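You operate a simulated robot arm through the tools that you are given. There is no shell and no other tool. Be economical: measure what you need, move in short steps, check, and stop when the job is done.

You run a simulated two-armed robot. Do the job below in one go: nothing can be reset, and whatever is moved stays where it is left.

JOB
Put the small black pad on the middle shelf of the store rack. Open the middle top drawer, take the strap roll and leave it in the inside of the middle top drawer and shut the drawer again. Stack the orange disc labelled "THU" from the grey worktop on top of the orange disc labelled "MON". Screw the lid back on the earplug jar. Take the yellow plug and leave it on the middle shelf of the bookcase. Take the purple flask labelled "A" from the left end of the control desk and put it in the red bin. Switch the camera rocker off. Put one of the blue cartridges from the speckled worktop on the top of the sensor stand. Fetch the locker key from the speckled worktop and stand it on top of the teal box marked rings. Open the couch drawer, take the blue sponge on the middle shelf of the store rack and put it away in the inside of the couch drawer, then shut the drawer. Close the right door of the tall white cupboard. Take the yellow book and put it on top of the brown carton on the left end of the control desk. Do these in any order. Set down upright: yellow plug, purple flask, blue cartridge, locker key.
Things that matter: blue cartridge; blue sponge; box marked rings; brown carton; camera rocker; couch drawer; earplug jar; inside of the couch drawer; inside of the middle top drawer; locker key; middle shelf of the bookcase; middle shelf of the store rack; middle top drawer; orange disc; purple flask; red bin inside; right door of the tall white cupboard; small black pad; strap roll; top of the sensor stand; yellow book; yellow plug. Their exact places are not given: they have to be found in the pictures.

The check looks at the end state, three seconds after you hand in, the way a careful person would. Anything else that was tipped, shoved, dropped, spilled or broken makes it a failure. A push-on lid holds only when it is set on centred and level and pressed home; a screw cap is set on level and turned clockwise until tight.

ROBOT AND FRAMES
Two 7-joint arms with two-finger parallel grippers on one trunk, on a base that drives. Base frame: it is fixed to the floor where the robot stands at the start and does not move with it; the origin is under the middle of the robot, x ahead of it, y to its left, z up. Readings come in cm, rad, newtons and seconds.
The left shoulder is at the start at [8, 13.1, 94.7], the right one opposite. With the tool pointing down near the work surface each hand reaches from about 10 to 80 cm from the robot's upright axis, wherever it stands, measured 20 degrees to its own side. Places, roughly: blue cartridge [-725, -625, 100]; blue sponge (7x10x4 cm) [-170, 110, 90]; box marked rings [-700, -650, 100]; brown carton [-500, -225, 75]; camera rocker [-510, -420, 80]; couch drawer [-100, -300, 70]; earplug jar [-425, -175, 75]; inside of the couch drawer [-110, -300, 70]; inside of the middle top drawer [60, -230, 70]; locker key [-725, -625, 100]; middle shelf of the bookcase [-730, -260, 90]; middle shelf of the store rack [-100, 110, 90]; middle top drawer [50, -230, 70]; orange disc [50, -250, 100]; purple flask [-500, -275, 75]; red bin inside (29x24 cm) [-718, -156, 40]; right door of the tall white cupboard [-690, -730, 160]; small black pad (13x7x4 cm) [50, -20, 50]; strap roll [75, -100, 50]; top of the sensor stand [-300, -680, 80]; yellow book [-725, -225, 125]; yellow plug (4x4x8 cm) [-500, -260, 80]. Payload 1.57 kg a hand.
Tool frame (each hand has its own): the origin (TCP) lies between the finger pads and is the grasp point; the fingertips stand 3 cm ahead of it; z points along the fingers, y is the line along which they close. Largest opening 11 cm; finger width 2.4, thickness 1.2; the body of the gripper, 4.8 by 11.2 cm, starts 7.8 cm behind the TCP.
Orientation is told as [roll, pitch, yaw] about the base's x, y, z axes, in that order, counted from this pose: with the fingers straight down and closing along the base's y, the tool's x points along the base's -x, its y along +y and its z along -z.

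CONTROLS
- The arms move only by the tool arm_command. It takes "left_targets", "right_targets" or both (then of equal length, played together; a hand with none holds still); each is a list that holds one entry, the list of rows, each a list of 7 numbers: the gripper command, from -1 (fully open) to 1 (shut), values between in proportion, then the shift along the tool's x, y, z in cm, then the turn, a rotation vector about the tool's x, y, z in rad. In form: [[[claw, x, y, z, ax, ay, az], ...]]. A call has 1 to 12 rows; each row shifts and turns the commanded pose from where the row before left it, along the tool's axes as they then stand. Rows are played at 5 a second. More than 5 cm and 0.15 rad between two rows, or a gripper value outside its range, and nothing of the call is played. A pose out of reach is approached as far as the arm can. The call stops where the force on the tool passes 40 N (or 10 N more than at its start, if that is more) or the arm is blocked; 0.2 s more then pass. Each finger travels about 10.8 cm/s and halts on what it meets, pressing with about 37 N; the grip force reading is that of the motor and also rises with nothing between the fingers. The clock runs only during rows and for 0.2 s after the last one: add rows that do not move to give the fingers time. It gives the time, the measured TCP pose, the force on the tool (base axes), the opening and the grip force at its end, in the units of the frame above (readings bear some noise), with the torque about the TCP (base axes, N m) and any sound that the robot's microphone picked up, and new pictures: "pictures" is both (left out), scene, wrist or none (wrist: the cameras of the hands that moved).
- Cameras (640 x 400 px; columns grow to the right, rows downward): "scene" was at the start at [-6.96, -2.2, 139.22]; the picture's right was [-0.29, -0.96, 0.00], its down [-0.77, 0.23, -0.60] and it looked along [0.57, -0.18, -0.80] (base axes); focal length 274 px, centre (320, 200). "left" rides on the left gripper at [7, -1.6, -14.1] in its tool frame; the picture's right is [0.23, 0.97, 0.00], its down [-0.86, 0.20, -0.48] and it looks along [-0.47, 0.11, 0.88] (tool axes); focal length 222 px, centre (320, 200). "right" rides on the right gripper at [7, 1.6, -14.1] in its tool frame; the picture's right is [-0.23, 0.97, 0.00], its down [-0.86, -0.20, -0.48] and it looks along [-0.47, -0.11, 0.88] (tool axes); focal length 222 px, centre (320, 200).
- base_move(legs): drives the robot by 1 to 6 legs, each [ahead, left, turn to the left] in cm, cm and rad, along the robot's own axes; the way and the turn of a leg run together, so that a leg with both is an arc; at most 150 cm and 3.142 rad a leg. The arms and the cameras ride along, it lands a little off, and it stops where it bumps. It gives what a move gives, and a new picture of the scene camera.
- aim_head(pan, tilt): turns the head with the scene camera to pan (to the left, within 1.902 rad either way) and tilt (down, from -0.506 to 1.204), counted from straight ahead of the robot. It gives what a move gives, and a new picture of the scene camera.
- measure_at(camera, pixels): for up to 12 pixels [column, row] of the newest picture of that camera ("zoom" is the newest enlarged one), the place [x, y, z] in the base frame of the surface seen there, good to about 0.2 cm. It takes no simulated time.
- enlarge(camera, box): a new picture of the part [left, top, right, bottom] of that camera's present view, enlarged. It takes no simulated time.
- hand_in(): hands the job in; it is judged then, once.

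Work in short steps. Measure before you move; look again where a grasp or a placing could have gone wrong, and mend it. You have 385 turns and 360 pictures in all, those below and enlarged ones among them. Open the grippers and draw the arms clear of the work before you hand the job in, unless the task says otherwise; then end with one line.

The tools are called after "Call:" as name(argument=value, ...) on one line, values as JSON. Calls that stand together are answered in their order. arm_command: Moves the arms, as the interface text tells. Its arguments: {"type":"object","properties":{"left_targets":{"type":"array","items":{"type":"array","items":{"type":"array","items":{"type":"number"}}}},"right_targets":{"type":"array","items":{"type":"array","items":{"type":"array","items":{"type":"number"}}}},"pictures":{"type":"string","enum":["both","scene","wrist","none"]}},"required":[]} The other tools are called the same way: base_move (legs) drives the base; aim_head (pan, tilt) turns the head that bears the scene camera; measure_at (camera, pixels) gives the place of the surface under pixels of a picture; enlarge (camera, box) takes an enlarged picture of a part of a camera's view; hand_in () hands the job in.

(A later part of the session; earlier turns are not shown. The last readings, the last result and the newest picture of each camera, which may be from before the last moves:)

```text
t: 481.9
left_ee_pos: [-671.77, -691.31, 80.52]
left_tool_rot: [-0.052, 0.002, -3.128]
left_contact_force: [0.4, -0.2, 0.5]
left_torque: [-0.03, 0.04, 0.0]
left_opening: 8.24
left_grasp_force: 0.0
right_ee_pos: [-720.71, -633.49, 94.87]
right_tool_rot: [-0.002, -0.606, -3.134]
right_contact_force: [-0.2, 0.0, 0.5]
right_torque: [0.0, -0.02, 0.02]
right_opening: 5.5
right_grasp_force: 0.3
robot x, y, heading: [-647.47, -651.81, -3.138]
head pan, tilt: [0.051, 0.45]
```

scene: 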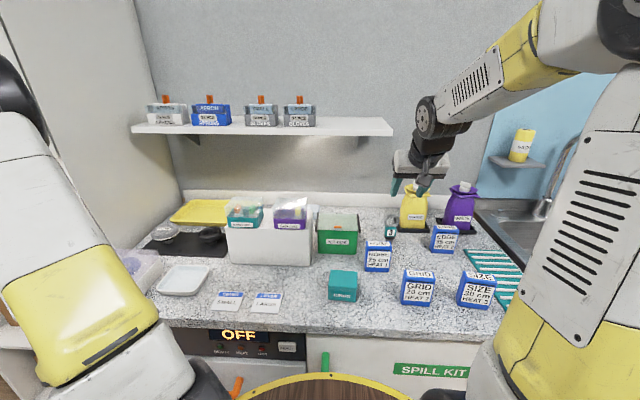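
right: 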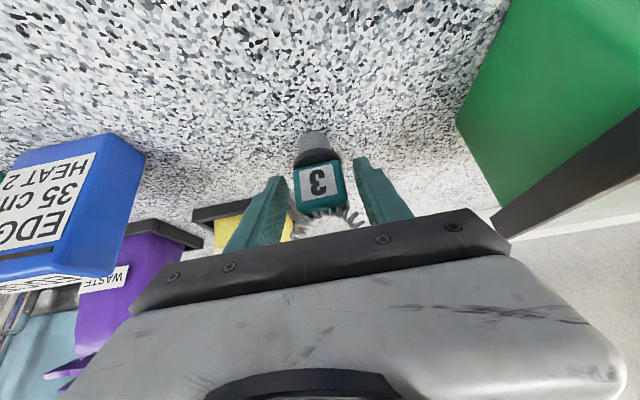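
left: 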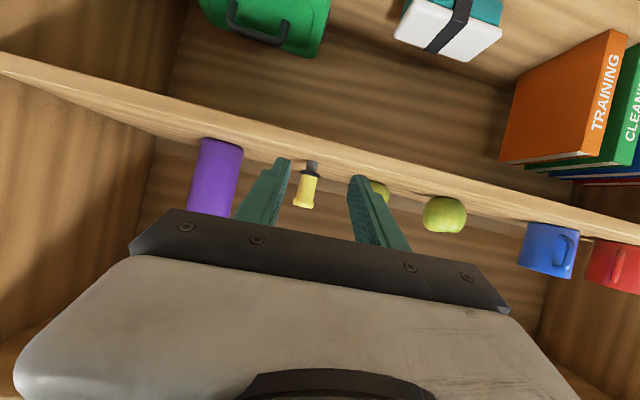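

The tag sits between the fingers. I close and lift straight up along the axis.

Call:
arm_command(right_targets=[[[0.3, 0, 0, 0, 0, 0, 0], [1, 0, 0, 0, 0, 0, 0], [1, 0, 0, 0, 0, 0, 0], [1, 0, 0, 0, 0, 0, 0], [1, 0, 0, -2, 0, 0, 0], [1, 0, 0, -4, 0, 0, 0], [1, 0, 0, -4.5, 0, 0, 0], [1, 0, 0, -4.5, 0, 0, 0]]], pictures="wrist")

```text
t: 483.7
left_ee_pos: [-671.85, -691.33, 80.57]
left_tool_rot: [-0.052, 0.005, -3.128]
left_contact_force: [-0.3, 0.5, 0.0]
left_torque: [0.01, 0.0, 0.0]
left_opening: 8.26
left_grasp_force: 0.0
right_ee_pos: [-712.18, -633.59, 107.29]
right_tool_rot: [-0.002, -0.602, -3.133]
right_contact_force: [-1.1, 0.2, -1.5]
right_torque: [0.01, -0.02, 0.02]
right_opening: 3.54
right_grasp_force: 36.5
robot x, y, heading: [-647.34, -652.22, -3.137]
head pan, tilt: [0.051, 0.45]
```

right: 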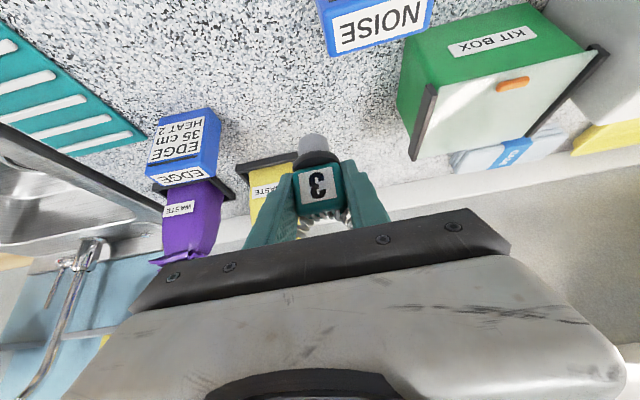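

The key is held upright. I raise it a bit, back the base 15, then shift the arm 16 left over the RINGS box.

Call:
arm_command(right_targets=[[[1, -1.7, 0, -2.5, 0, 0, 0], [1, -0.6, 0, -0.9, 0, 0, 0]]], pictures="none")

Call:
base_move(legs=[[-15, 0, 0]])

Call:
arm_command(right_targets=[[[1, 0, 4, 0, 0, 0, 0], [1, 0, 4, 0, 0, 0, 0], [1, 0, 4, 0, 0, 0, 0], [1, 0, 4, 0, 0, 0, 0]]], pictures="both")

```text
t: 484.3
left_ee_pos: [-671.89, -691.23, 80.58]
left_tool_rot: [-0.051, 0.003, -3.126]
left_contact_force: [-0.2, -0.8, -0.2]
left_torque: [0.0, 0.02, -0.03]
left_opening: 8.26
left_grasp_force: 0.1
right_ee_pos: [-712.18, -633.46, 111.39]
right_tool_rot: [-0.002, -0.604, -3.133]
right_contact_force: [-0.2, -0.6, 0.4]
right_torque: [-0.01, -0.03, -0.01]
right_opening: 3.53
right_grasp_force: 37.2
robot x, y, heading: [-646.98, -651.98, -3.136]
head pan, tilt: [0.051, 0.45]
```

```text
t: 485.7
left_ee_pos: [-656.78, -691.13, 80.59]
left_tool_rot: [-0.051, 0.003, -3.128]
left_contact_force: [-0.1, 0.1, 0.1]
left_torque: [-0.01, 0.01, -0.02]
left_opening: 8.23
left_grasp_force: 0.1
right_ee_pos: [-697.09, -633.3, 111.35]
right_tool_rot: [-0.001, -0.604, -3.133]
right_contact_force: [-0.1, 1.0, -0.6]
right_torque: [0.04, -0.05, 0.01]
right_opening: 3.55
right_grasp_force: 36.9
robot x, y, heading: [-632.11, -651.83, -3.139]
head pan, tilt: [0.051, 0.45]
```

scene: 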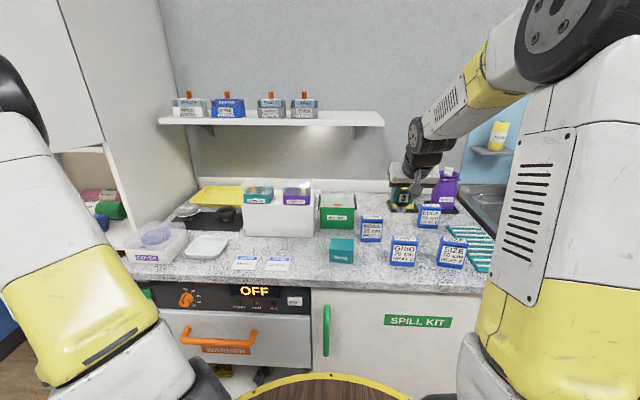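

```text
t: 486.7
left_ee_pos: [-656.67, -691.11, 80.5]
left_tool_rot: [-0.05, 0.003, -3.128]
left_contact_force: [-0.1, -0.1, -0.1]
left_torque: [-0.04, 0.01, -0.04]
left_opening: 8.24
left_grasp_force: 0.1
right_ee_pos: [-696.83, -649.35, 111.41]
right_tool_rot: [-0.002, -0.603, -3.135]
right_contact_force: [-0.5, 0.5, 0.2]
right_torque: [-0.03, 0.02, -0.01]
right_opening: 3.57
right_grasp_force: 37.2
robot x, y, heading: [-632.16, -651.79, -3.137]
head pan, tilt: [0.051, 0.45]
```

scene: 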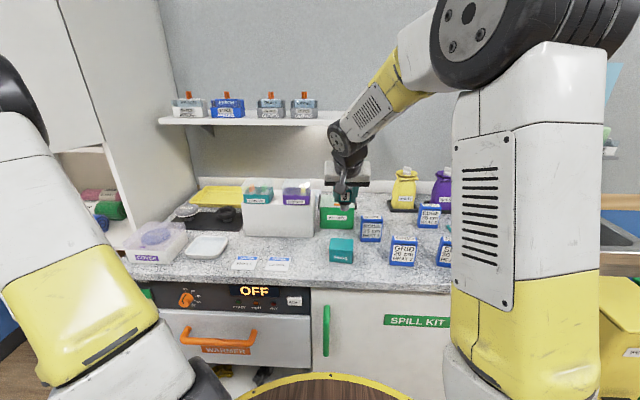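
right: 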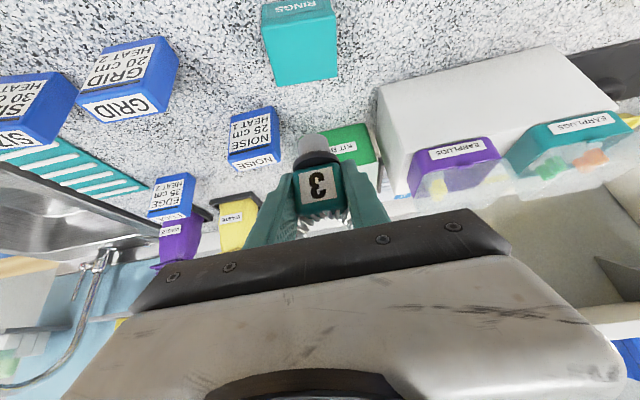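

I measure the RINGS box top from this view.

Call:
measure_at(camera="right", pixels=[[270, 35], [332, 22], [335, 72], [278, 82], [302, 50], [300, 82], [300, 25], [270, 60], [333, 45]])

```text
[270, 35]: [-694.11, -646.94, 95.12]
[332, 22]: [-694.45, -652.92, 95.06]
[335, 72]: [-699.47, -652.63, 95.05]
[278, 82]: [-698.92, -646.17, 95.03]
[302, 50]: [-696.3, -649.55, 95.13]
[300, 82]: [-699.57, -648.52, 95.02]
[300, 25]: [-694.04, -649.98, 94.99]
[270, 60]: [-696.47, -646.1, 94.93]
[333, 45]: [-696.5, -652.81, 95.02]
```

Box top centre (−696.9,−649.5), z 95.05; the key is right over it. I lower vertically.

Call:
arm_command(right_targets=[[[1, 2.1, 0.1, 3.0, 0, 0, 0], [1, 2.1, 0, 3.0, 0, 0, 0], [1, 1.8, 0, 2.6, 0, 0, 0], [1, 0.17, 0, 0.25, 0, 0, 0], [1, 0.11, 0, 0.16, 0, 0, 0], [1, 0, 0, 0, 0, 0, 0]]], pictures="none")

Call:
enlarge(camera="scene", box=[310, 180, 390, 280])

```text
t: 488.1
left_ee_pos: [-656.76, -691.23, 80.49]
left_tool_rot: [-0.051, 0.002, -3.127]
left_contact_force: [0.0, 1.1, -0.2]
left_torque: [-0.03, 0.03, 0.03]
left_opening: 8.26
left_grasp_force: 0.0
right_ee_pos: [-696.83, -649.37, 100.28]
right_tool_rot: [-0.002, -0.605, -3.132]
right_contact_force: [0.1, 0.2, -0.8]
right_torque: [0.0, 0.02, -0.01]
right_opening: 3.56
right_grasp_force: 37.5
robot x, y, heading: [-631.67, -652.14, -3.138]
head pan, tilt: [0.051, 0.45]
```

```text
4.00 times, centred on (350, 230) of scene
```

zoom: 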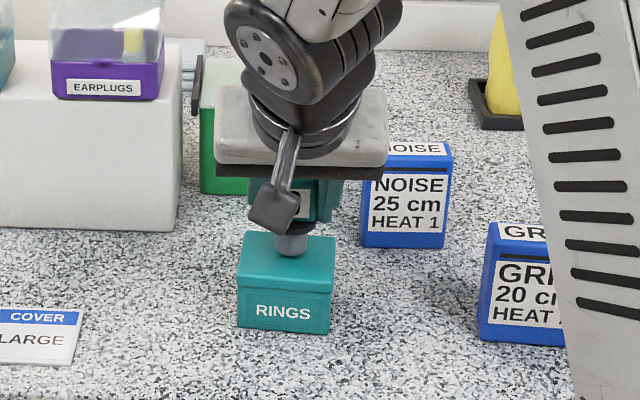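

The peg is just above the box top. I lower 0.35, release gently and retreat along the axis.

Call:
arm_command(right_targets=[[[1, 0.11, 0, 0.16, 0, 0, 0], [1, 0.09, 0, 0.13, 0, 0, 0], [1, 0, 0, 0, 0, 0, 0], [0.3, 0, 0, 0, 0, 0, 0], [0.1, 0, 0, 0, 0, 0, 0], [0, 0, 0, 0, 0, 0, 0], [0, 0, 0, 0, 0, 0, 0], [0, 0, 0, -1, 0, 0, 0], [0, 0, 0, -3, 0, 0, 0], [0, 0, 0, -4, 0, 0, 0], [0, 0, 0, -4, 0, 0, 0]]], pictures="wrist")

```text
t: 490.5
left_ee_pos: [-656.76, -691.18, 80.52]
left_tool_rot: [-0.051, 0.004, -3.13]
left_contact_force: [-0.8, 0.0, -0.4]
left_torque: [0.01, -0.03, 0.0]
left_opening: 8.25
left_grasp_force: 0.0
right_ee_pos: [-690.23, -649.41, 109.73]
right_tool_rot: [-0.001, -0.604, -3.133]
right_contact_force: [-0.9, -0.5, 0.9]
right_torque: [0.04, -0.01, -0.01]
right_opening: 5.48
right_grasp_force: 0.0
robot x, y, heading: [-632.07, -652.15, -3.137]
head pan, tilt: [0.051, 0.45]
```

right: 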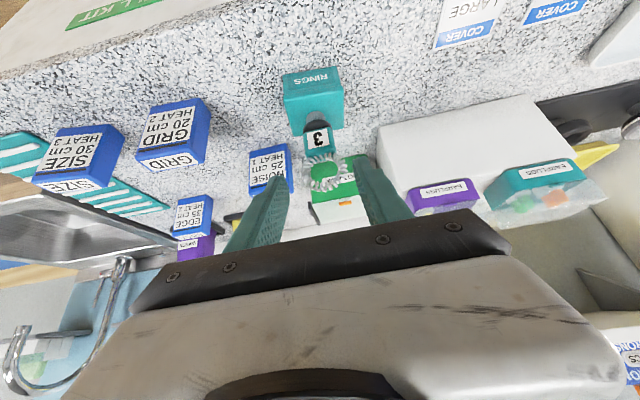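

The key stands on the RINGS box. I back off and look at the cupboard's open door.

Call:
base_move(legs=[[-25, 0, 0]])

Call:
aim_head(pan=0.75, tilt=0.0)

```text
t: 492.3
left_ee_pos: [-631.7, -691.14, 80.62]
left_tool_rot: [-0.051, 0.002, -3.127]
left_contact_force: [-0.1, 1.4, 0.1]
left_torque: [0.0, -0.01, 0.0]
left_opening: 8.25
left_grasp_force: 0.0
right_ee_pos: [-665.32, -649.19, 109.73]
right_tool_rot: [-0.002, -0.604, -3.133]
right_contact_force: [0.1, -0.1, -0.1]
right_torque: [0.01, 0.0, 0.01]
right_opening: 5.5
right_grasp_force: 0.0
robot x, y, heading: [-607.4, -651.77, -3.138]
head pan, tilt: [0.051, 0.45]
```

scene: 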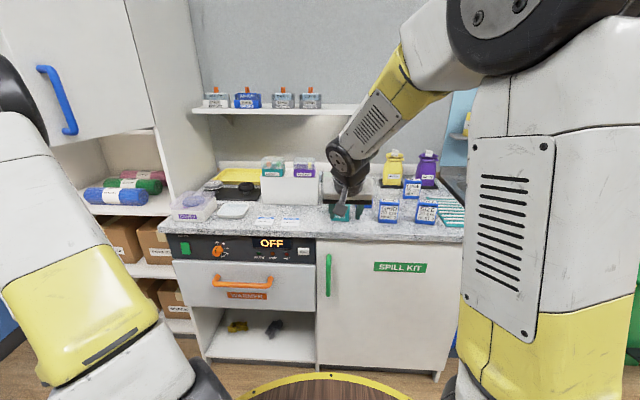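

```text
t: 493.4
left_ee_pos: [-631.77, -691.15, 80.55]
left_tool_rot: [-0.051, 0.001, -3.128]
left_contact_force: [0.3, -0.8, 0.4]
left_torque: [0.03, -0.01, -0.01]
left_opening: 8.26
left_grasp_force: 0.1
right_ee_pos: [-665.33, -649.24, 109.66]
right_tool_rot: [-0.002, -0.605, -3.134]
right_contact_force: [-0.5, 0.3, 0.2]
right_torque: [0.02, 0.01, -0.03]
right_opening: 5.5
right_grasp_force: 0.0
robot x, y, heading: [-607.05, -651.9, -3.139]
head pan, tilt: [0.75, 0.0]
```

scene: 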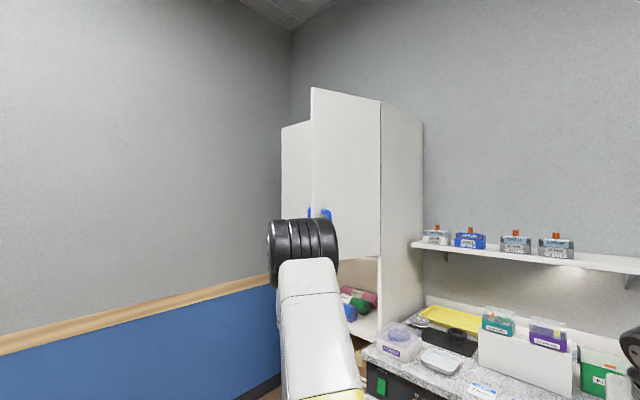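

Call:
measure_at(camera="scene", pixels=[[315, 100], [315, 200], [345, 180], [376, 180], [378, 250], [325, 213], [290, 180], [305, 180], [284, 200], [345, 245], [400, 180], [316, 205]])

Call:
enlarge(camera="scene", box=[260, 80, 440, 290])

```text
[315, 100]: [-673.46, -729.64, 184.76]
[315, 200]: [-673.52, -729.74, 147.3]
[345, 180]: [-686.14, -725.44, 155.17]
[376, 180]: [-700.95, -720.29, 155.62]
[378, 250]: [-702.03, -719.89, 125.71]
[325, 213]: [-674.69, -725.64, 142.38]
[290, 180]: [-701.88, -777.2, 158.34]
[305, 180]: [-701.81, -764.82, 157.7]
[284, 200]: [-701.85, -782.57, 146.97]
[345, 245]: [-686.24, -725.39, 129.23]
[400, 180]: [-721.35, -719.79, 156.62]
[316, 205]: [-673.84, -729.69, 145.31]
```

```text
1.90 times, centred on (350, 185) of scene
```

zoom: 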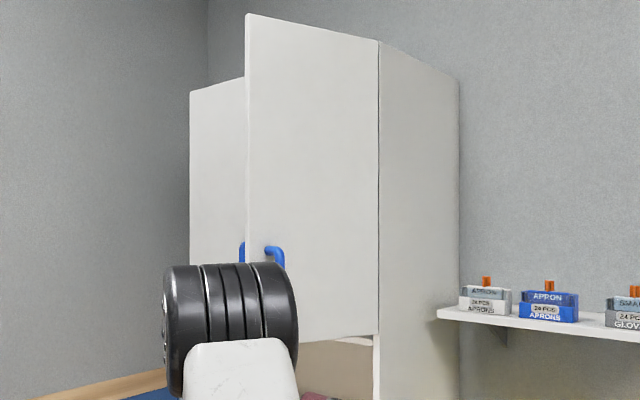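

The right door hinges at (−702,−720) and stands open 71°, free edge at (−673.5,−729.7), z 125–185. I'll push its outer face with a closed level right hand. First level and raise that hand to z≈140.

Call:
arm_command(right_targets=[[[1, -2.27, -2, -3.29, 0, -0.139, 0], [1, -2.71, -2, -2.95, 0, -0.139, 0], [1, -3.09, -2, -2.54, 0, -0.139, 0], [1, -3.41, -2, -2.09, 0, -0.139, 0], [1, -3.67, -2, -1.6, 0, -0.139, 0], [1, -3.85, -2, -1.07, 0, -0.139, 0], [1, -3.96, -2, -0.53, 0, -0.139, 0], [1, -2, -2, 0, 0, 0, 0]]], pictures="none")

Call:
base_move(legs=[[0, 44, 0], [8, 0, 0], [0, 0, 0.687]])

Call:
aim_head(pan=-0.1, tilt=0.05)

```text
t: 495.2
left_ee_pos: [-631.92, -691.05, 80.54]
left_tool_rot: [-0.051, 0.003, -3.128]
left_contact_force: [-0.7, -0.5, 0.4]
left_torque: [0.02, 0.02, -0.03]
left_opening: 8.23
left_grasp_force: 0.0
right_ee_pos: [-665.48, -633.23, 140.08]
right_tool_rot: [-2.832, -1.565, -0.303]
right_contact_force: [-0.9, 0.1, -0.4]
right_torque: [-0.01, -0.01, 0.01]
right_opening: 0.0
right_grasp_force: 20.8
robot x, y, heading: [-607.12, -651.93, -3.134]
head pan, tilt: [0.75, 0.0]
```

```text
t: 500.3
left_ee_pos: [-608.72, -740.97, 80.67]
left_tool_rot: [-0.049, 0.002, -2.435]
left_contact_force: [0.0, 1.0, -0.1]
left_torque: [0.03, 0.02, -0.02]
left_opening: 8.26
left_grasp_force: 0.1
right_ee_pos: [-671.56, -717.92, 140.06]
right_tool_rot: [-2.867, -1.564, 0.423]
right_contact_force: [-0.8, 1.0, 0.7]
right_torque: [0.0, -0.02, 0.0]
right_opening: 0.0
right_grasp_force: 21.5
robot x, y, heading: [-614.89, -695.22, -2.444]
head pan, tilt: [0.75, 0.0]
```

scene: 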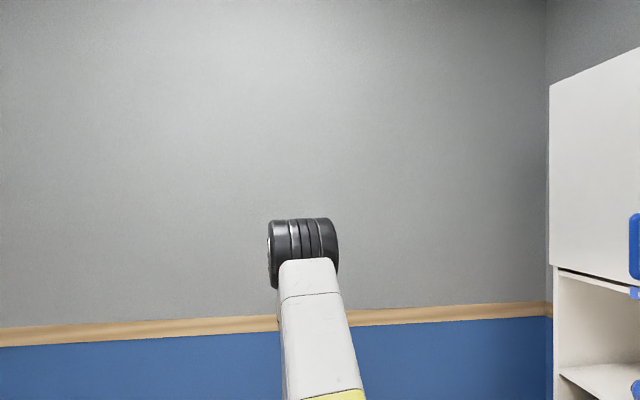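

```text
t: 501.5
left_ee_pos: [-608.68, -740.97, 80.66]
left_tool_rot: [-0.051, 0.001, -2.436]
left_contact_force: [0.1, -0.4, 0.4]
left_torque: [-0.01, -0.02, 0.01]
left_opening: 8.26
left_grasp_force: 0.0
right_ee_pos: [-671.45, -718.02, 140.03]
right_tool_rot: [-2.867, -1.563, 0.424]
right_contact_force: [0.0, 0.7, -0.9]
right_torque: [0.02, 0.02, -0.02]
right_opening: 0.01
right_grasp_force: 21.2
robot x, y, heading: [-614.73, -694.88, -2.442]
head pan, tilt: [-0.099, 0.051]
```

scene: 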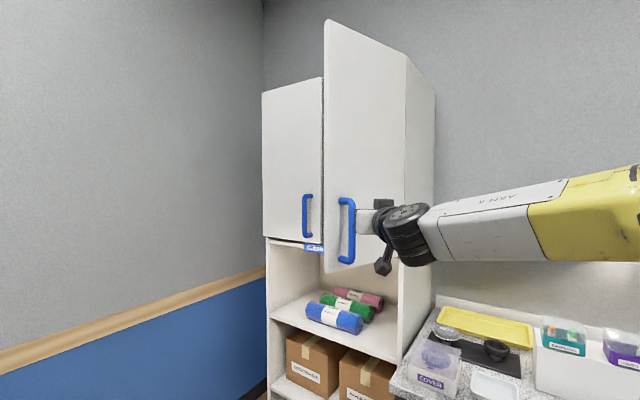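

The fingertip line meets the door face about 21 cm from the hinge. I drive ahead 32 cm along this heading to swing the door, then look.

Call:
base_move(legs=[[32, 0, 0]])

```text
t: 503.6
left_ee_pos: [-633.48, -761.59, 80.57]
left_tool_rot: [-0.051, 0.001, -2.439]
left_contact_force: [0.1, 0.0, 0.7]
left_torque: [-0.03, -0.05, -0.01]
left_opening: 8.27
left_grasp_force: 0.0
right_ee_pos: [-696.27, -738.3, 140.04]
right_tool_rot: [-2.87, -1.564, 0.424]
right_contact_force: [-0.2, -0.1, -0.1]
right_torque: [-0.02, -0.02, 0.02]
right_opening: 0.06
right_grasp_force: 21.1
robot x, y, heading: [-639.45, -715.69, -2.449]
head pan, tilt: [-0.099, 0.051]
```

scene: 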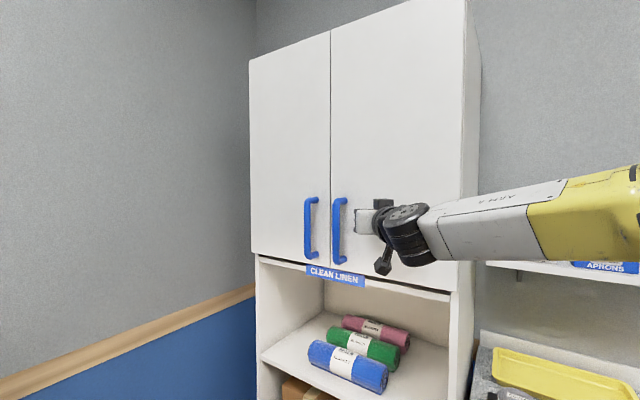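

Nearly closed. I finish pushing with the arm in small steps until it seats.

Call:
arm_command(right_targets=[[[1, 0, 0, 0.8, 0, 0, 0], [1, 0, 0, 0.8, 0, 0, 0], [1, 0, 0, 0.8, 0, 0, 0], [1, 0, 0, 0.8, 0, 0, 0], [1, 0, 0, 0.6, 0, 0, 0], [1, 0, 0, 0.6, 0, 0, 0], [1, 0, 0, 0.6, 0, 0, 0], [1, 0, 0, 0.6, 0, 0, 0]]], pictures="scene")

```text
t: 504.9
left_ee_pos: [-633.41, -761.47, 80.6]
left_tool_rot: [-0.049, -0.001, -2.442]
left_contact_force: [0.3, 0.2, 0.2]
left_torque: [0.01, 0.02, -0.02]
left_opening: 8.23
left_grasp_force: 0.1
right_ee_pos: [-698.76, -740.5, 140.06]
right_tool_rot: [3.04, -1.564, 0.798]
right_contact_force: [24.4, 21.2, 2.2]
right_torque: [-0.02, 0.0, -0.35]
right_opening: 0.0
right_grasp_force: 21.4
robot x, y, heading: [-639.38, -715.47, -2.448]
head pan, tilt: [-0.099, 0.051]
stopped in row 6 (right hand): the force on the tool passed its limit at 52 N (the readings are from after the stop); the commanded pose is now the measured one
```

scene: 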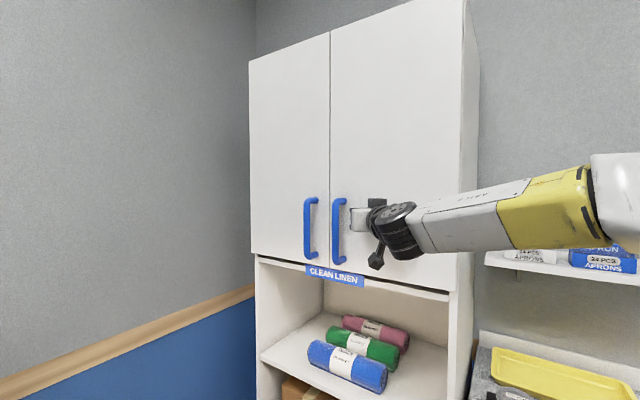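

Firm stop. I check the door's flushness by measuring both doors.

Call:
measure_at(camera="scene", pixels=[[290, 120], [322, 120], [338, 120], [338, 60], [400, 120], [455, 100], [345, 255], [322, 60]])

```text
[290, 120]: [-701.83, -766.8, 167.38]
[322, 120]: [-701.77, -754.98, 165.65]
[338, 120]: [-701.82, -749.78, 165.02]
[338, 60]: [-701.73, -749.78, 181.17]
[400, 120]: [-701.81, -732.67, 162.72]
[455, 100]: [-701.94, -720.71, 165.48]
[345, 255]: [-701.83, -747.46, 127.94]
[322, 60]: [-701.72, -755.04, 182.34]
```

The door is flush with its neighbour. I back off, turn square to the worktop, and bring the right hand to point down for the cartridge.

Call:
base_move(legs=[[-38, 0, 0], [0, 0, -0.69], [0, -50, 0]])

Call:
arm_command(right_targets=[[[0, 2.4, 0, 0, 0, 0.1428, 0], [-0.5, 2.4, 0, 0.3, 0, 0.1428, 0], [-0.6, 2.3, 0, 0.7, 0, 0.1428, 0], [-0.6, 2.2, 0, 1, 0, 0.1428, 0], [-0.6, 2, 0, 1.3, 0, 0.1428, 0], [-0.6, 1.8, 0, 1.6, 0, 0.1428, 0], [-0.6, 1.5, 0, 1.9, 0, 0.1428, 0], [-0.6, 1.2, 0, 2.1, 0, 0.1428, 0], [-0.6, 0.9, 0, 2.2, 0, 0.1428, 0], [-0.6, 0.6, 0, 2.3, 0, 0.1428, 0], [-0.6, 0.3, 0, 2.4, 0, 0.1428, 0]]], pictures="none")

Call:
aim_head(pan=-0.1, tilt=0.5)

```text
t: 511.7
left_ee_pos: [-634.89, -679.56, 80.58]
left_tool_rot: [-0.05, 0.003, -3.126]
left_contact_force: [-0.4, -0.2, 1.0]
left_torque: [0.0, 0.01, -0.01]
left_opening: 8.24
left_grasp_force: 0.1
right_ee_pos: [-672.38, -621.94, 139.9]
right_tool_rot: [-3.123, -1.568, -0.008]
right_contact_force: [-0.1, -0.1, -0.3]
right_torque: [-0.04, 0.02, -0.01]
right_opening: 0.02
right_grasp_force: 21.4
robot x, y, heading: [-610.45, -640.43, -3.129]
head pan, tilt: [-0.099, 0.051]
```

scene: 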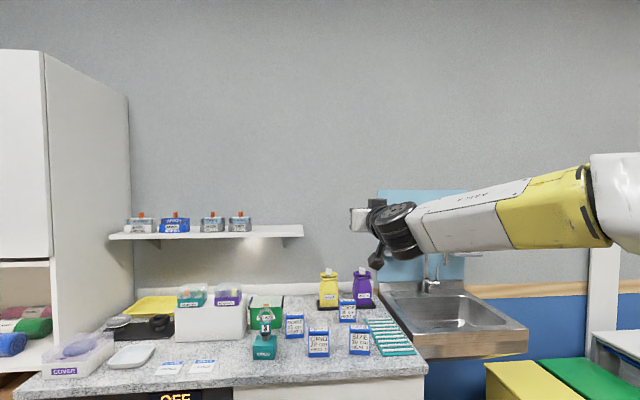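

```text
t: 514.1
left_ee_pos: [-634.79, -679.48, 80.58]
left_tool_rot: [-0.051, 0.003, -3.127]
left_contact_force: [0.0, -0.5, 0.5]
left_torque: [-0.01, 0.01, -0.03]
left_opening: 8.26
left_grasp_force: 0.0
right_ee_pos: [-672.93, -621.97, 113.51]
right_tool_rot: [-0.001, -0.004, -3.133]
right_contact_force: [0.7, -0.2, 1.0]
right_torque: [0.01, 0.01, 0.03]
right_opening: 8.81
right_grasp_force: 0.1
robot x, y, heading: [-610.77, -640.04, -3.134]
head pan, tilt: [-0.099, 0.051]
```

```text
t: 515.0
left_ee_pos: [-634.84, -679.64, 80.49]
left_tool_rot: [-0.05, 0.002, -3.126]
left_contact_force: [-0.2, -0.6, 0.4]
left_torque: [0.0, 0.01, 0.0]
left_opening: 8.25
left_grasp_force: 0.1
right_ee_pos: [-672.99, -621.98, 113.49]
right_tool_rot: [-0.001, -0.006, -3.131]
right_contact_force: [-0.1, 0.6, -0.4]
right_torque: [0.01, 0.0, 0.0]
right_opening: 8.79
right_grasp_force: 0.0
robot x, y, heading: [-610.2, -640.03, -3.132]
head pan, tilt: [-0.099, 0.499]
```

scene: 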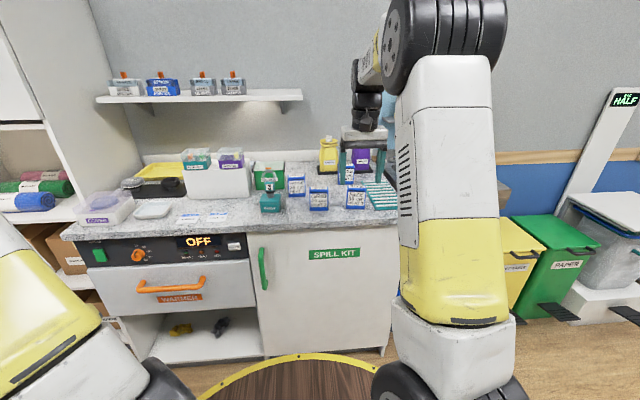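

I move nearer to the SIZE cartridge and view it from the wrist.

Call:
base_move(legs=[[13, -4.4, 0]])

Call:
arm_command(right_targets=[[[-0.65, -4, 0, 0, 0, 0.004, 0], [-0.65, -4, 0, 0, 0, 0, 0]]], pictures="wrist")

```text
t: 516.3
left_ee_pos: [-647.61, -675.31, 80.56]
left_tool_rot: [-0.05, 0.001, -3.124]
left_contact_force: [0.3, 1.0, -0.3]
left_torque: [0.02, 0.02, -0.01]
left_opening: 8.24
left_grasp_force: 0.1
right_ee_pos: [-685.72, -617.68, 113.51]
right_tool_rot: [0.0, -0.006, -3.13]
right_contact_force: [0.1, 0.5, -0.2]
right_torque: [0.01, 0.01, 0.0]
right_opening: 8.81
right_grasp_force: 0.2
robot x, y, heading: [-623.1, -635.74, -3.131]
head pan, tilt: [-0.099, 0.499]
```

scene: 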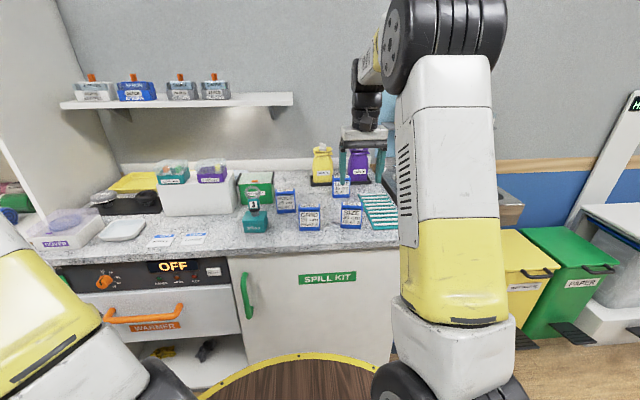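

```text
t: 516.9
left_ee_pos: [-647.43, -675.32, 80.51]
left_tool_rot: [-0.051, 0.002, -3.124]
left_contact_force: [-0.2, 0.7, -0.3]
left_torque: [0.01, 0.06, 0.01]
left_opening: 8.25
left_grasp_force: 0.1
right_ee_pos: [-693.66, -617.96, 113.42]
right_tool_rot: [0.0, -0.001, -3.132]
right_contact_force: [1.1, -0.1, 0.9]
right_torque: [0.01, 0.06, 0.0]
right_opening: 9.09
right_grasp_force: 0.1
robot x, y, heading: [-623.07, -635.97, -3.129]
head pan, tilt: [-0.099, 0.499]
```

right: 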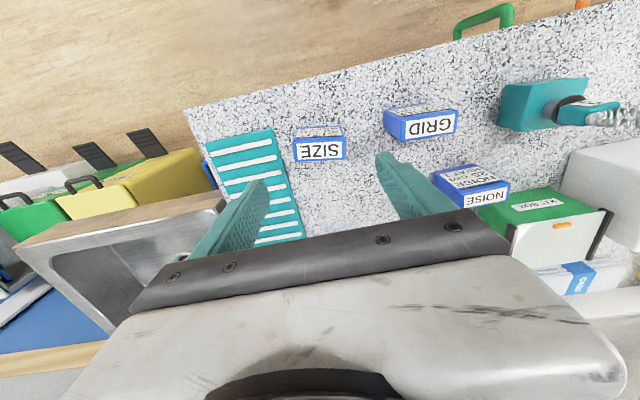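

Call:
measure_at(camera="right", pixels=[[295, 150], [347, 148], [320, 142], [322, 158], [298, 160], [346, 157], [300, 128], [340, 127], [272, 150], [390, 125]])

```text
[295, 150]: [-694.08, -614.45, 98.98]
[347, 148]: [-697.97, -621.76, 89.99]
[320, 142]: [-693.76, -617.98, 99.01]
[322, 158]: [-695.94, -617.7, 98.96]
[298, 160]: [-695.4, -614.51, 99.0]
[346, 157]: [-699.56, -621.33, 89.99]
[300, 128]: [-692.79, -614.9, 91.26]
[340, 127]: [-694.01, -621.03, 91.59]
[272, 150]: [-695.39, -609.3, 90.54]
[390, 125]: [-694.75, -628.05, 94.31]
```

Centre (−694.8,−617.7), 9 cm tall. I descend to grip its sides and lift.

Call:
arm_command(right_targets=[[[-0.65, -1.1, -0.25, 4, 0, 0, 0], [-0.65, 0, 0, 4.5, 0, 0, 0], [-0.65, 0, 0, 4.5, 0, 0, 0], [-0.65, 0, 0, 4.2, 0, 0, 0], [0, 0, 0, 0, 0, 0, 0], [1, 0, 0, 0, 0, 0, 0], [1, 0, 0, 0, 0, 0, 0], [1, 0, 0, 0, 0, 0, 0], [1, 0, 0, -2, 0, 0, 0], [1, 0, 0, -4.5, 0, 0, 0], [1, 0, 0, -4.5, 0, 0, 0], [1, 0, 0, -4.5, 0, 0, 0]]], pictures="wrist")

```text
t: 519.5
left_ee_pos: [-647.57, -675.21, 80.57]
left_tool_rot: [-0.05, 0.003, -3.124]
left_contact_force: [0.6, -0.6, 0.6]
left_torque: [0.0, 0.02, 0.0]
left_opening: 8.27
left_grasp_force: 0.1
right_ee_pos: [-694.94, -617.49, 111.8]
right_tool_rot: [0.0, 0.002, -3.13]
right_contact_force: [0.3, -0.1, -1.2]
right_torque: [0.0, -0.02, 0.0]
right_opening: 7.13
right_grasp_force: 37.5
robot x, y, heading: [-622.74, -635.95, -3.134]
head pan, tilt: [-0.099, 0.499]
```

right: 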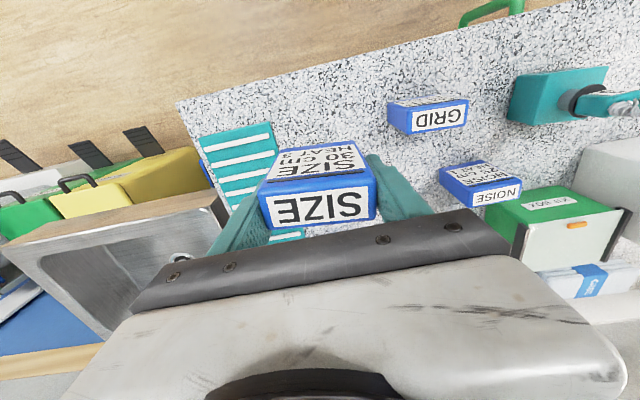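

Cartridge SIZE is held. I retract it, back into the aisle and turn to look for the way to the sensor stand (−300,−680).

Call:
arm_command(right_targets=[[[1, 4, 0, 0, 0, 0, 0], [1, 4, 0, 0, 0, 0, 0], [1, 4, 0, 0, 0, 0, 0], [1, 4, 0, 0, 0, 0, 0], [1, 4, 0, 0, 0, 0, 0]]], pictures="none")

Call:
base_move(legs=[[-20, 0, 0], [0, 0, -3.13]])

Call:
aim_head(pan=0, tilt=0.25)

```text
t: 520.7
left_ee_pos: [-647.56, -675.27, 80.51]
left_tool_rot: [-0.051, 0.003, -3.124]
left_contact_force: [-0.3, -0.5, 0.2]
left_torque: [0.0, 0.02, 0.02]
left_opening: 8.24
left_grasp_force: 0.0
right_ee_pos: [-674.96, -617.31, 111.95]
right_tool_rot: [-0.001, -0.001, -3.129]
right_contact_force: [-1.4, 0.8, -1.7]
right_torque: [0.02, -0.02, -0.01]
right_opening: 7.14
right_grasp_force: 36.9
robot x, y, heading: [-623.46, -635.83, -3.134]
head pan, tilt: [-0.099, 0.499]
```

```text
t: 529.6
left_ee_pos: [-579.66, -595.42, 80.53]
left_tool_rot: [-0.051, 0.003, 0.054]
left_contact_force: [0.3, 0.9, 0.2]
left_torque: [-0.01, 0.02, 0.01]
left_opening: 8.28
left_grasp_force: 0.1
right_ee_pos: [-550.16, -652.4, 111.78]
right_tool_rot: [-0.002, 0.001, 0.051]
right_contact_force: [-1.0, 0.1, -1.4]
right_torque: [0.0, -0.03, 0.02]
right_opening: 7.09
right_grasp_force: 37.8
robot x, y, heading: [-602.75, -635.68, 0.048]
head pan, tilt: [-0.099, 0.499]
```

scene: 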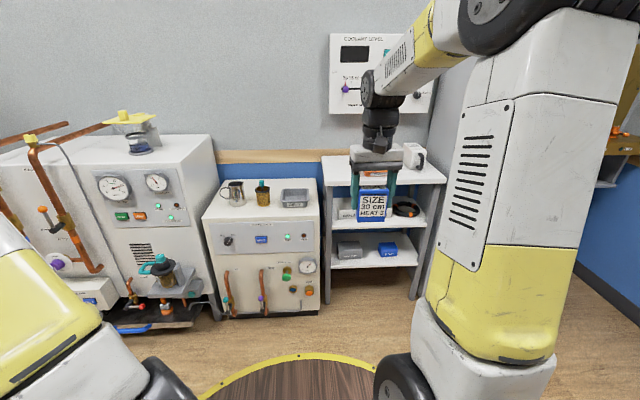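

```text
t: 530.4
left_ee_pos: [-579.63, -595.56, 80.55]
left_tool_rot: [-0.05, 0.003, 0.054]
left_contact_force: [0.8, 0.0, 0.5]
left_torque: [-0.03, -0.03, 0.0]
left_opening: 8.24
left_grasp_force: 0.1
right_ee_pos: [-550.06, -652.44, 111.87]
right_tool_rot: [0.0, 0.0, 0.048]
right_contact_force: [-0.8, -0.3, -1.0]
right_torque: [-0.04, 0.01, -0.01]
right_opening: 7.09
right_grasp_force: 37.5
robot x, y, heading: [-602.96, -635.78, 0.046]
head pan, tilt: [0.0, 0.25]
```

scene: 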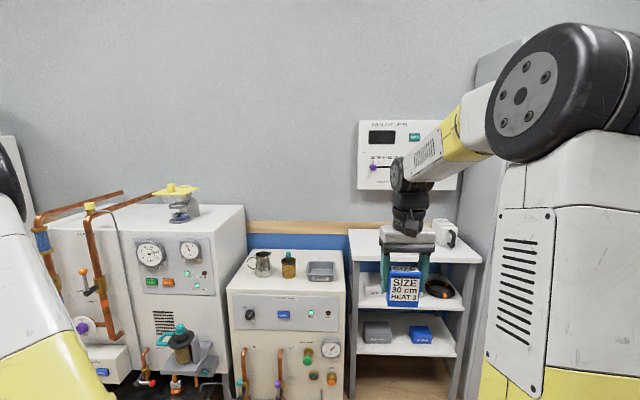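

No passage here; I return the way I came: north along the aisle, then out through the gap between stand and chair.

Call:
base_move(legs=[[0, 0, 1.523], [0, 8, 0], [150, 0, 0], [150, 0, 0], [150, 0, 0], [45, 0, 0]])

```text
t: 558.7
left_ee_pos: [-640.48, -112.04, 80.55]
left_tool_rot: [-0.052, 0.001, 1.524]
left_contact_force: [-0.1, 0.1, 0.7]
left_torque: [-0.01, 0.01, 0.03]
left_opening: 8.25
left_grasp_force: 0.1
right_ee_pos: [-580.8, -88.32, 111.8]
right_tool_rot: [0.001, -0.001, 1.517]
right_contact_force: [0.4, 0.2, -0.9]
right_torque: [0.03, 0.02, 0.01]
right_opening: 6.95
right_grasp_force: 36.7
robot x, y, heading: [-602.62, -138.7, 1.514]
head pan, tilt: [0.0, 0.25]
```

scene: 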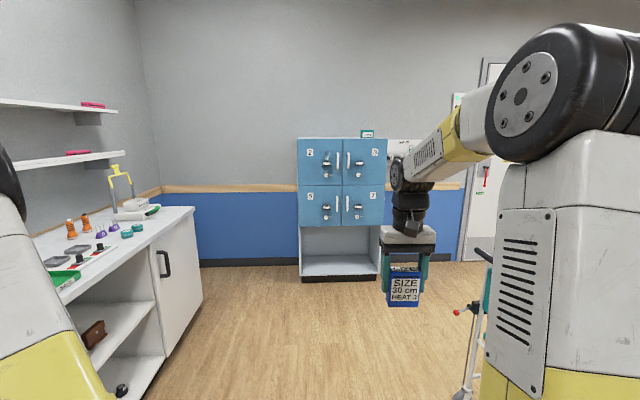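

At (−603,−139). I raise the left hand above post height, then turn and drive out between stand and chair and round to the posts' gap.

Call:
arm_command(left_targets=[[[-0.5, 0, -1, -4, 0, 0, 0], [-0.5, 0, -1, -4, 0, 0, 0], [-0.5, 0, -1, -4, 0, 0, 0], [-0.5, 0, -1, -4, 0, 0, 0], [-0.5, 0, -1, -4, 0, 0, 0], [-0.5, 0, -1, -4, 0, 0, 0], [-0.5, 0, -1, -4, 0, 0, 0], [-0.5, 0, -1, -4, 0, 0, 0]]], pictures="none")

Call:
base_move(legs=[[0, 0, -1.514], [0, 5, 0], [150, 0, 0], [27, 0, 0], [0, 74, 0]])

```text
t: 560.5
left_ee_pos: [-634.22, -112.01, 113.08]
left_tool_rot: [-0.052, 0.003, 1.525]
left_contact_force: [0.4, 0.8, -0.5]
left_torque: [-0.03, -0.01, 0.0]
left_opening: 8.28
left_grasp_force: 0.0
right_ee_pos: [-580.85, -88.21, 111.83]
right_tool_rot: [0.0, -0.001, 1.52]
right_contact_force: [0.6, 0.7, -2.0]
right_torque: [-0.03, -0.02, -0.01]
right_opening: 6.94
right_grasp_force: 36.9
robot x, y, heading: [-603.06, -139.09, 1.517]
head pan, tilt: [0.0, 0.25]
```

```text
t: 577.2
left_ee_pos: [-405.52, -22.12, 113.06]
left_tool_rot: [-0.052, 0.004, 0.044]
left_contact_force: [-0.3, -0.1, 0.1]
left_torque: [-0.02, 0.01, -0.01]
left_opening: 8.27
left_grasp_force: 0.0
right_ee_pos: [-377.17, -72.99, 111.8]
right_tool_rot: [-0.001, 0.0, 0.039]
right_contact_force: [-0.4, 0.1, -1.2]
right_torque: [0.0, 0.02, -0.01]
right_opening: 6.92
right_grasp_force: 36.7
robot x, y, heading: [-429.49, -55.83, 0.037]
head pan, tilt: [0.0, 0.25]
```

scene: 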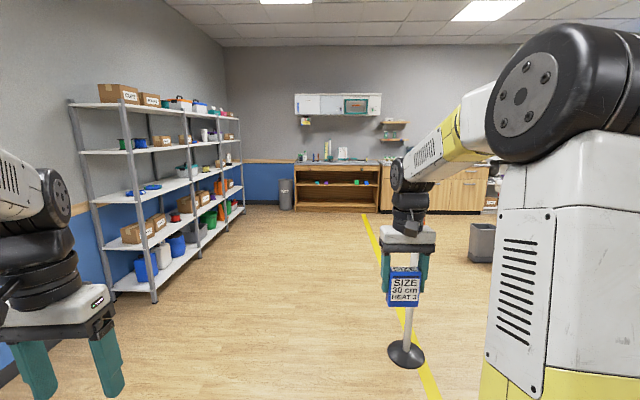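

I go ahead to the gap, turn to face −y and pass between the posts.

Call:
base_move(legs=[[0, 0, -0.037], [105, 0, 0], [0, 0, -1.571], [120, 0, 0]])

```text
t: 592.4
left_ee_pos: [-291.36, -197.36, 113.02]
left_tool_rot: [-0.05, 0.001, -1.561]
left_contact_force: [-0.1, 1.0, 0.2]
left_torque: [-0.01, -0.02, -0.01]
left_opening: 8.25
left_grasp_force: 0.1
right_ee_pos: [-343.2, -223.95, 111.96]
right_tool_rot: [0.001, -0.001, -1.564]
right_contact_force: [-0.5, 0.5, -0.5]
right_torque: [-0.02, 0.03, -0.02]
right_opening: 6.93
right_grasp_force: 37.2
robot x, y, heading: [-324.31, -172.52, -1.563]
head pan, tilt: [0.0, 0.25]
```

scene: 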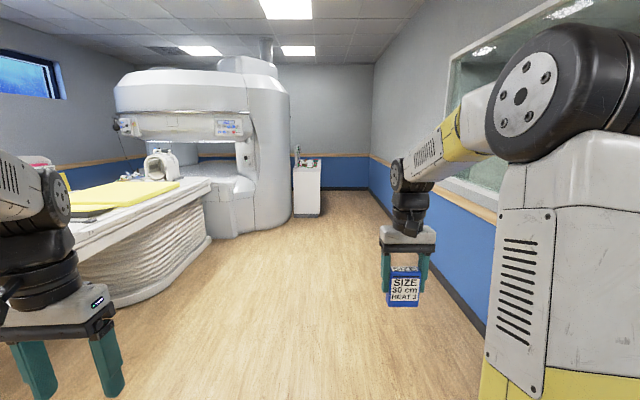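

The white pedestal at (308,185) must be the sensor stand. I measure it.

Call:
measure_at(camera="scene", pixels=[[308, 167], [308, 190], [296, 190], [320, 190], [290, 150], [245, 225], [288, 215], [312, 163], [300, 160], [380, 200]])

Call:
enlarge(camera="scene", box=[270, 130, 350, 230])

```text
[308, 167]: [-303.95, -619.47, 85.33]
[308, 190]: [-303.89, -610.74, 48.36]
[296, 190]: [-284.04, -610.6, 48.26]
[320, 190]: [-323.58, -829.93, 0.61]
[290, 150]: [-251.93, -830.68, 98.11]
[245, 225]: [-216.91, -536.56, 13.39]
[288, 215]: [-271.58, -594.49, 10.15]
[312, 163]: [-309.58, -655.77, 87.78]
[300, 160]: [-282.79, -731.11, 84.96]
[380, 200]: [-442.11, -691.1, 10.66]
```

```text
4.00 times, centred on (310, 180) of scene
```

zoom: 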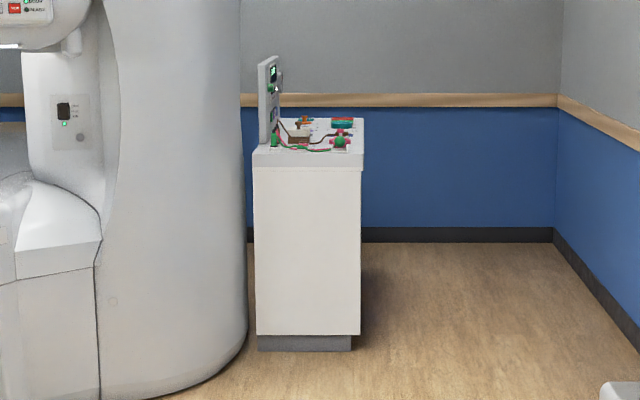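

I drive along to beside the pedestal, on its open (−x) side, and turn to face it.

Call:
base_move(legs=[[150, 0, 0], [150, 0, 0], [0, -66, 0], [150, 0, 0], [50, 0, 0], [0, 0, 1.563]])

Call:
aim_head(pan=0.0, tilt=0.55)

```text
t: 623.3
left_ee_pos: [-353.24, -634.4, 113.03]
left_tool_rot: [-0.05, 0.001, 0.104]
left_contact_force: [-0.2, -0.1, -0.1]
left_torque: [0.02, -0.03, 0.02]
left_opening: 8.24
left_grasp_force: 0.0
right_ee_pos: [-321.79, -683.42, 111.83]
right_tool_rot: [0.0, 0.0, 0.098]
right_contact_force: [-0.5, -0.3, -0.7]
right_torque: [-0.02, 0.0, -0.02]
right_opening: 6.93
right_grasp_force: 36.7
robot x, y, heading: [-375.18, -669.19, 0.096]
head pan, tilt: [0.0, 0.25]
```

scene: 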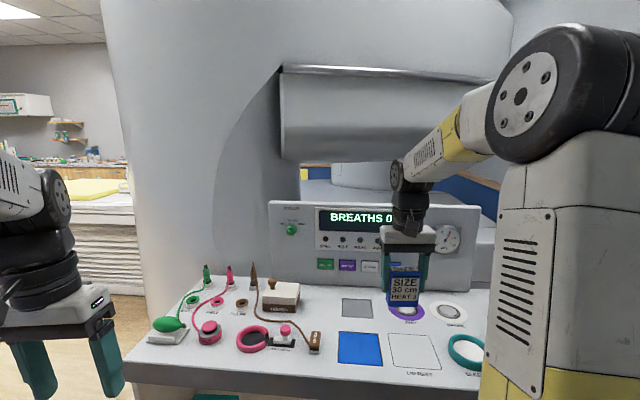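

```text
t: 624.1
left_ee_pos: [-353.25, -634.43, 113.0]
left_tool_rot: [-0.051, 0.001, 0.102]
left_contact_force: [-0.2, -0.1, 0.4]
left_torque: [-0.01, -0.01, 0.0]
left_opening: 8.27
left_grasp_force: 0.0
right_ee_pos: [-321.89, -683.49, 111.89]
right_tool_rot: [-0.001, 0.0, 0.097]
right_contact_force: [-0.3, 0.2, -1.8]
right_torque: [0.01, -0.03, 0.0]
right_opening: 6.96
right_grasp_force: 36.7
robot x, y, heading: [-375.49, -669.53, 0.093]
head pan, tilt: [0.0, 0.55]
```

scene: 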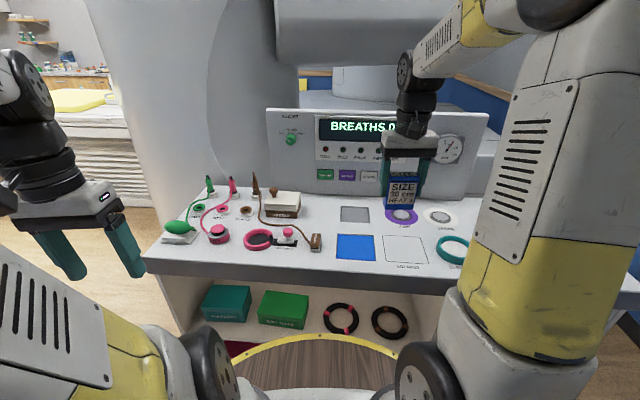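

I enlarge the items to find the sensor stand.

Call:
enlarge(camera="scene", box=[150, 165, 350, 275])

Call:
enlarge(camera="scene", box=[250, 180, 330, 230])

```text
3.20 times, centred on (250, 220) of scene
```

zoom: 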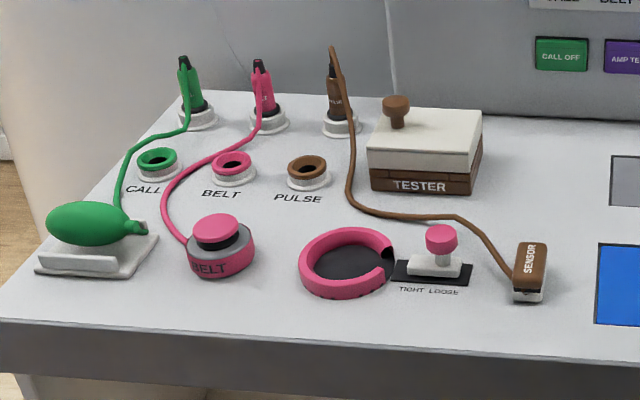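

```text
8.00 times, centred on (290, 205) of scene
```

zoom: 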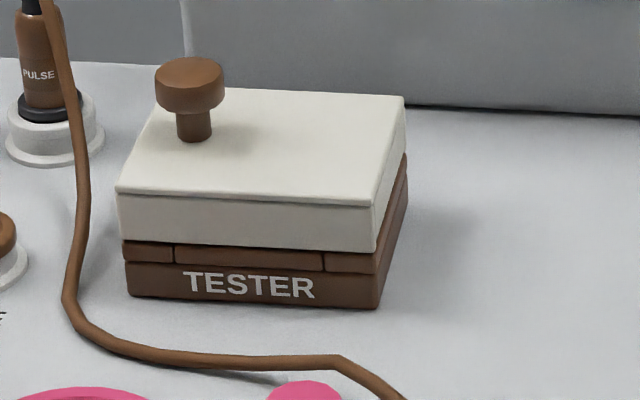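

The white unit itself is the sensor stand (centre (−300,−680)). I measure its top for a free place.

Call:
measure_at(camera="scene", pixels=[[322, 215], [355, 214], [355, 246], [405, 250], [330, 262], [315, 242], [300, 210], [440, 218], [330, 235], [375, 230], [400, 265], [340, 195]])

Call:
enlarge(camera="scene", box=[310, 190, 480, 275])

```text
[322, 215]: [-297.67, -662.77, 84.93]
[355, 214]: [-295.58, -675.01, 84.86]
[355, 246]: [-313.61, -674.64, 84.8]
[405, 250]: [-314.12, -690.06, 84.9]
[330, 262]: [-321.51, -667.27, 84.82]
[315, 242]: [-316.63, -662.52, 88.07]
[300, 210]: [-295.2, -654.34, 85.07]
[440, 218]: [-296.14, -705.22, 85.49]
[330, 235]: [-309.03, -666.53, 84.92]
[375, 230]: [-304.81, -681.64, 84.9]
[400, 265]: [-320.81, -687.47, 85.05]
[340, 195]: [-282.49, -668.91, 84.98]
```

```text
3.76 times, centred on (395, 232) of scene
```

zoom: 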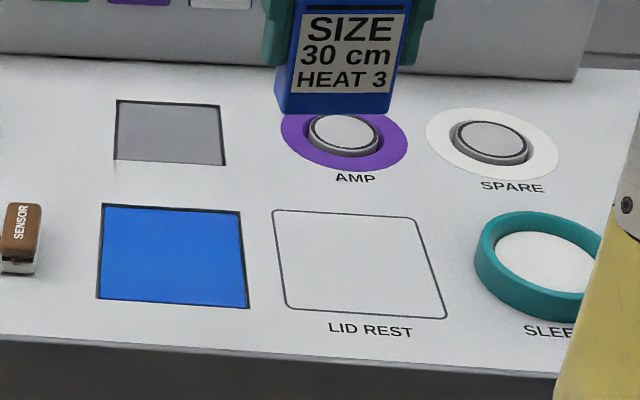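

The LID REST square at (−314,−690), z 84.9, is clear flat top. I move the cartridge over it and lower.

Call:
arm_command(right_targets=[[[1, -2.54, -2.42, 0, 0, 0, 0], [1, -2.54, -2.42, 0, 0, 0, 0], [1, -2.54, -2.42, 0, 0, 0, 0], [1, 0, 0, 4.5, 0, 0, 0], [1, 0, 0, 4.5, 0, 0, 0], [1, 0, 0, 4.5, 0, 0, 0], [1, 0, 0, 4.5, 0, 0, 0]]], pictures="both")

```text
t: 625.7
left_ee_pos: [-353.33, -634.34, 113.04]
left_tool_rot: [-0.053, 0.001, 0.103]
left_contact_force: [-0.6, -0.3, -0.2]
left_torque: [0.0, -0.04, 0.02]
left_opening: 8.24
left_grasp_force: 0.0
right_ee_pos: [-313.44, -690.1, 93.98]
right_tool_rot: [-0.001, 0.001, 0.098]
right_contact_force: [0.5, 0.0, -0.6]
right_torque: [-0.02, -0.03, 0.02]
right_opening: 6.95
right_grasp_force: 37.5
robot x, y, heading: [-375.03, -669.26, 0.093]
head pan, tilt: [0.0, 0.55]
```

scene: 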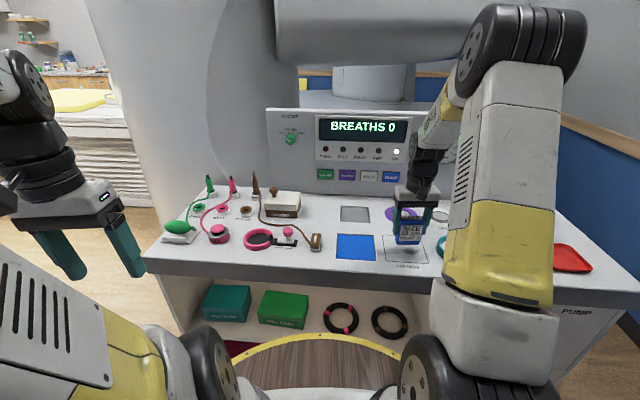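
right: 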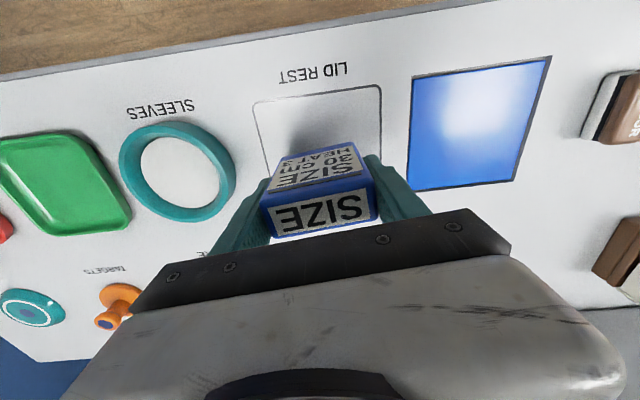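

Call:
measure_at(camera="right", pixels=[[234, 180], [228, 165], [410, 185], [320, 120], [236, 190]])

Call:
arm_command(right_targets=[[[1, 0, 0, 1.8, 0, 0, 0], [1, 0, 0, 0.5, 0, 0, 0], [1, 0, 0, 0.3, 0, 0, 0], [1, 0, 0, 0.15, 0, 0, 0]]], pictures="none")

```text
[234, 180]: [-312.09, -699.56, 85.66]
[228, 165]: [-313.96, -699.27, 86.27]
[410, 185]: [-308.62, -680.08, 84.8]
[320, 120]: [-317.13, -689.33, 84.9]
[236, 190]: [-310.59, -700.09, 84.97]
```

```text
t: 626.7
left_ee_pos: [-353.35, -634.38, 113.02]
left_tool_rot: [-0.053, 0.002, 0.103]
left_contact_force: [-0.1, 0.3, -0.2]
left_torque: [-0.02, -0.02, 0.01]
left_opening: 8.23
left_grasp_force: 0.2
right_ee_pos: [-313.61, -689.96, 91.06]
right_tool_rot: [0.001, 0.001, 0.099]
right_contact_force: [0.4, 0.7, -0.9]
right_torque: [0.01, 0.01, -0.01]
right_opening: 6.95
right_grasp_force: 37.0
robot x, y, heading: [-375.33, -669.18, 0.093]
head pan, tilt: [0.0, 0.55]
```

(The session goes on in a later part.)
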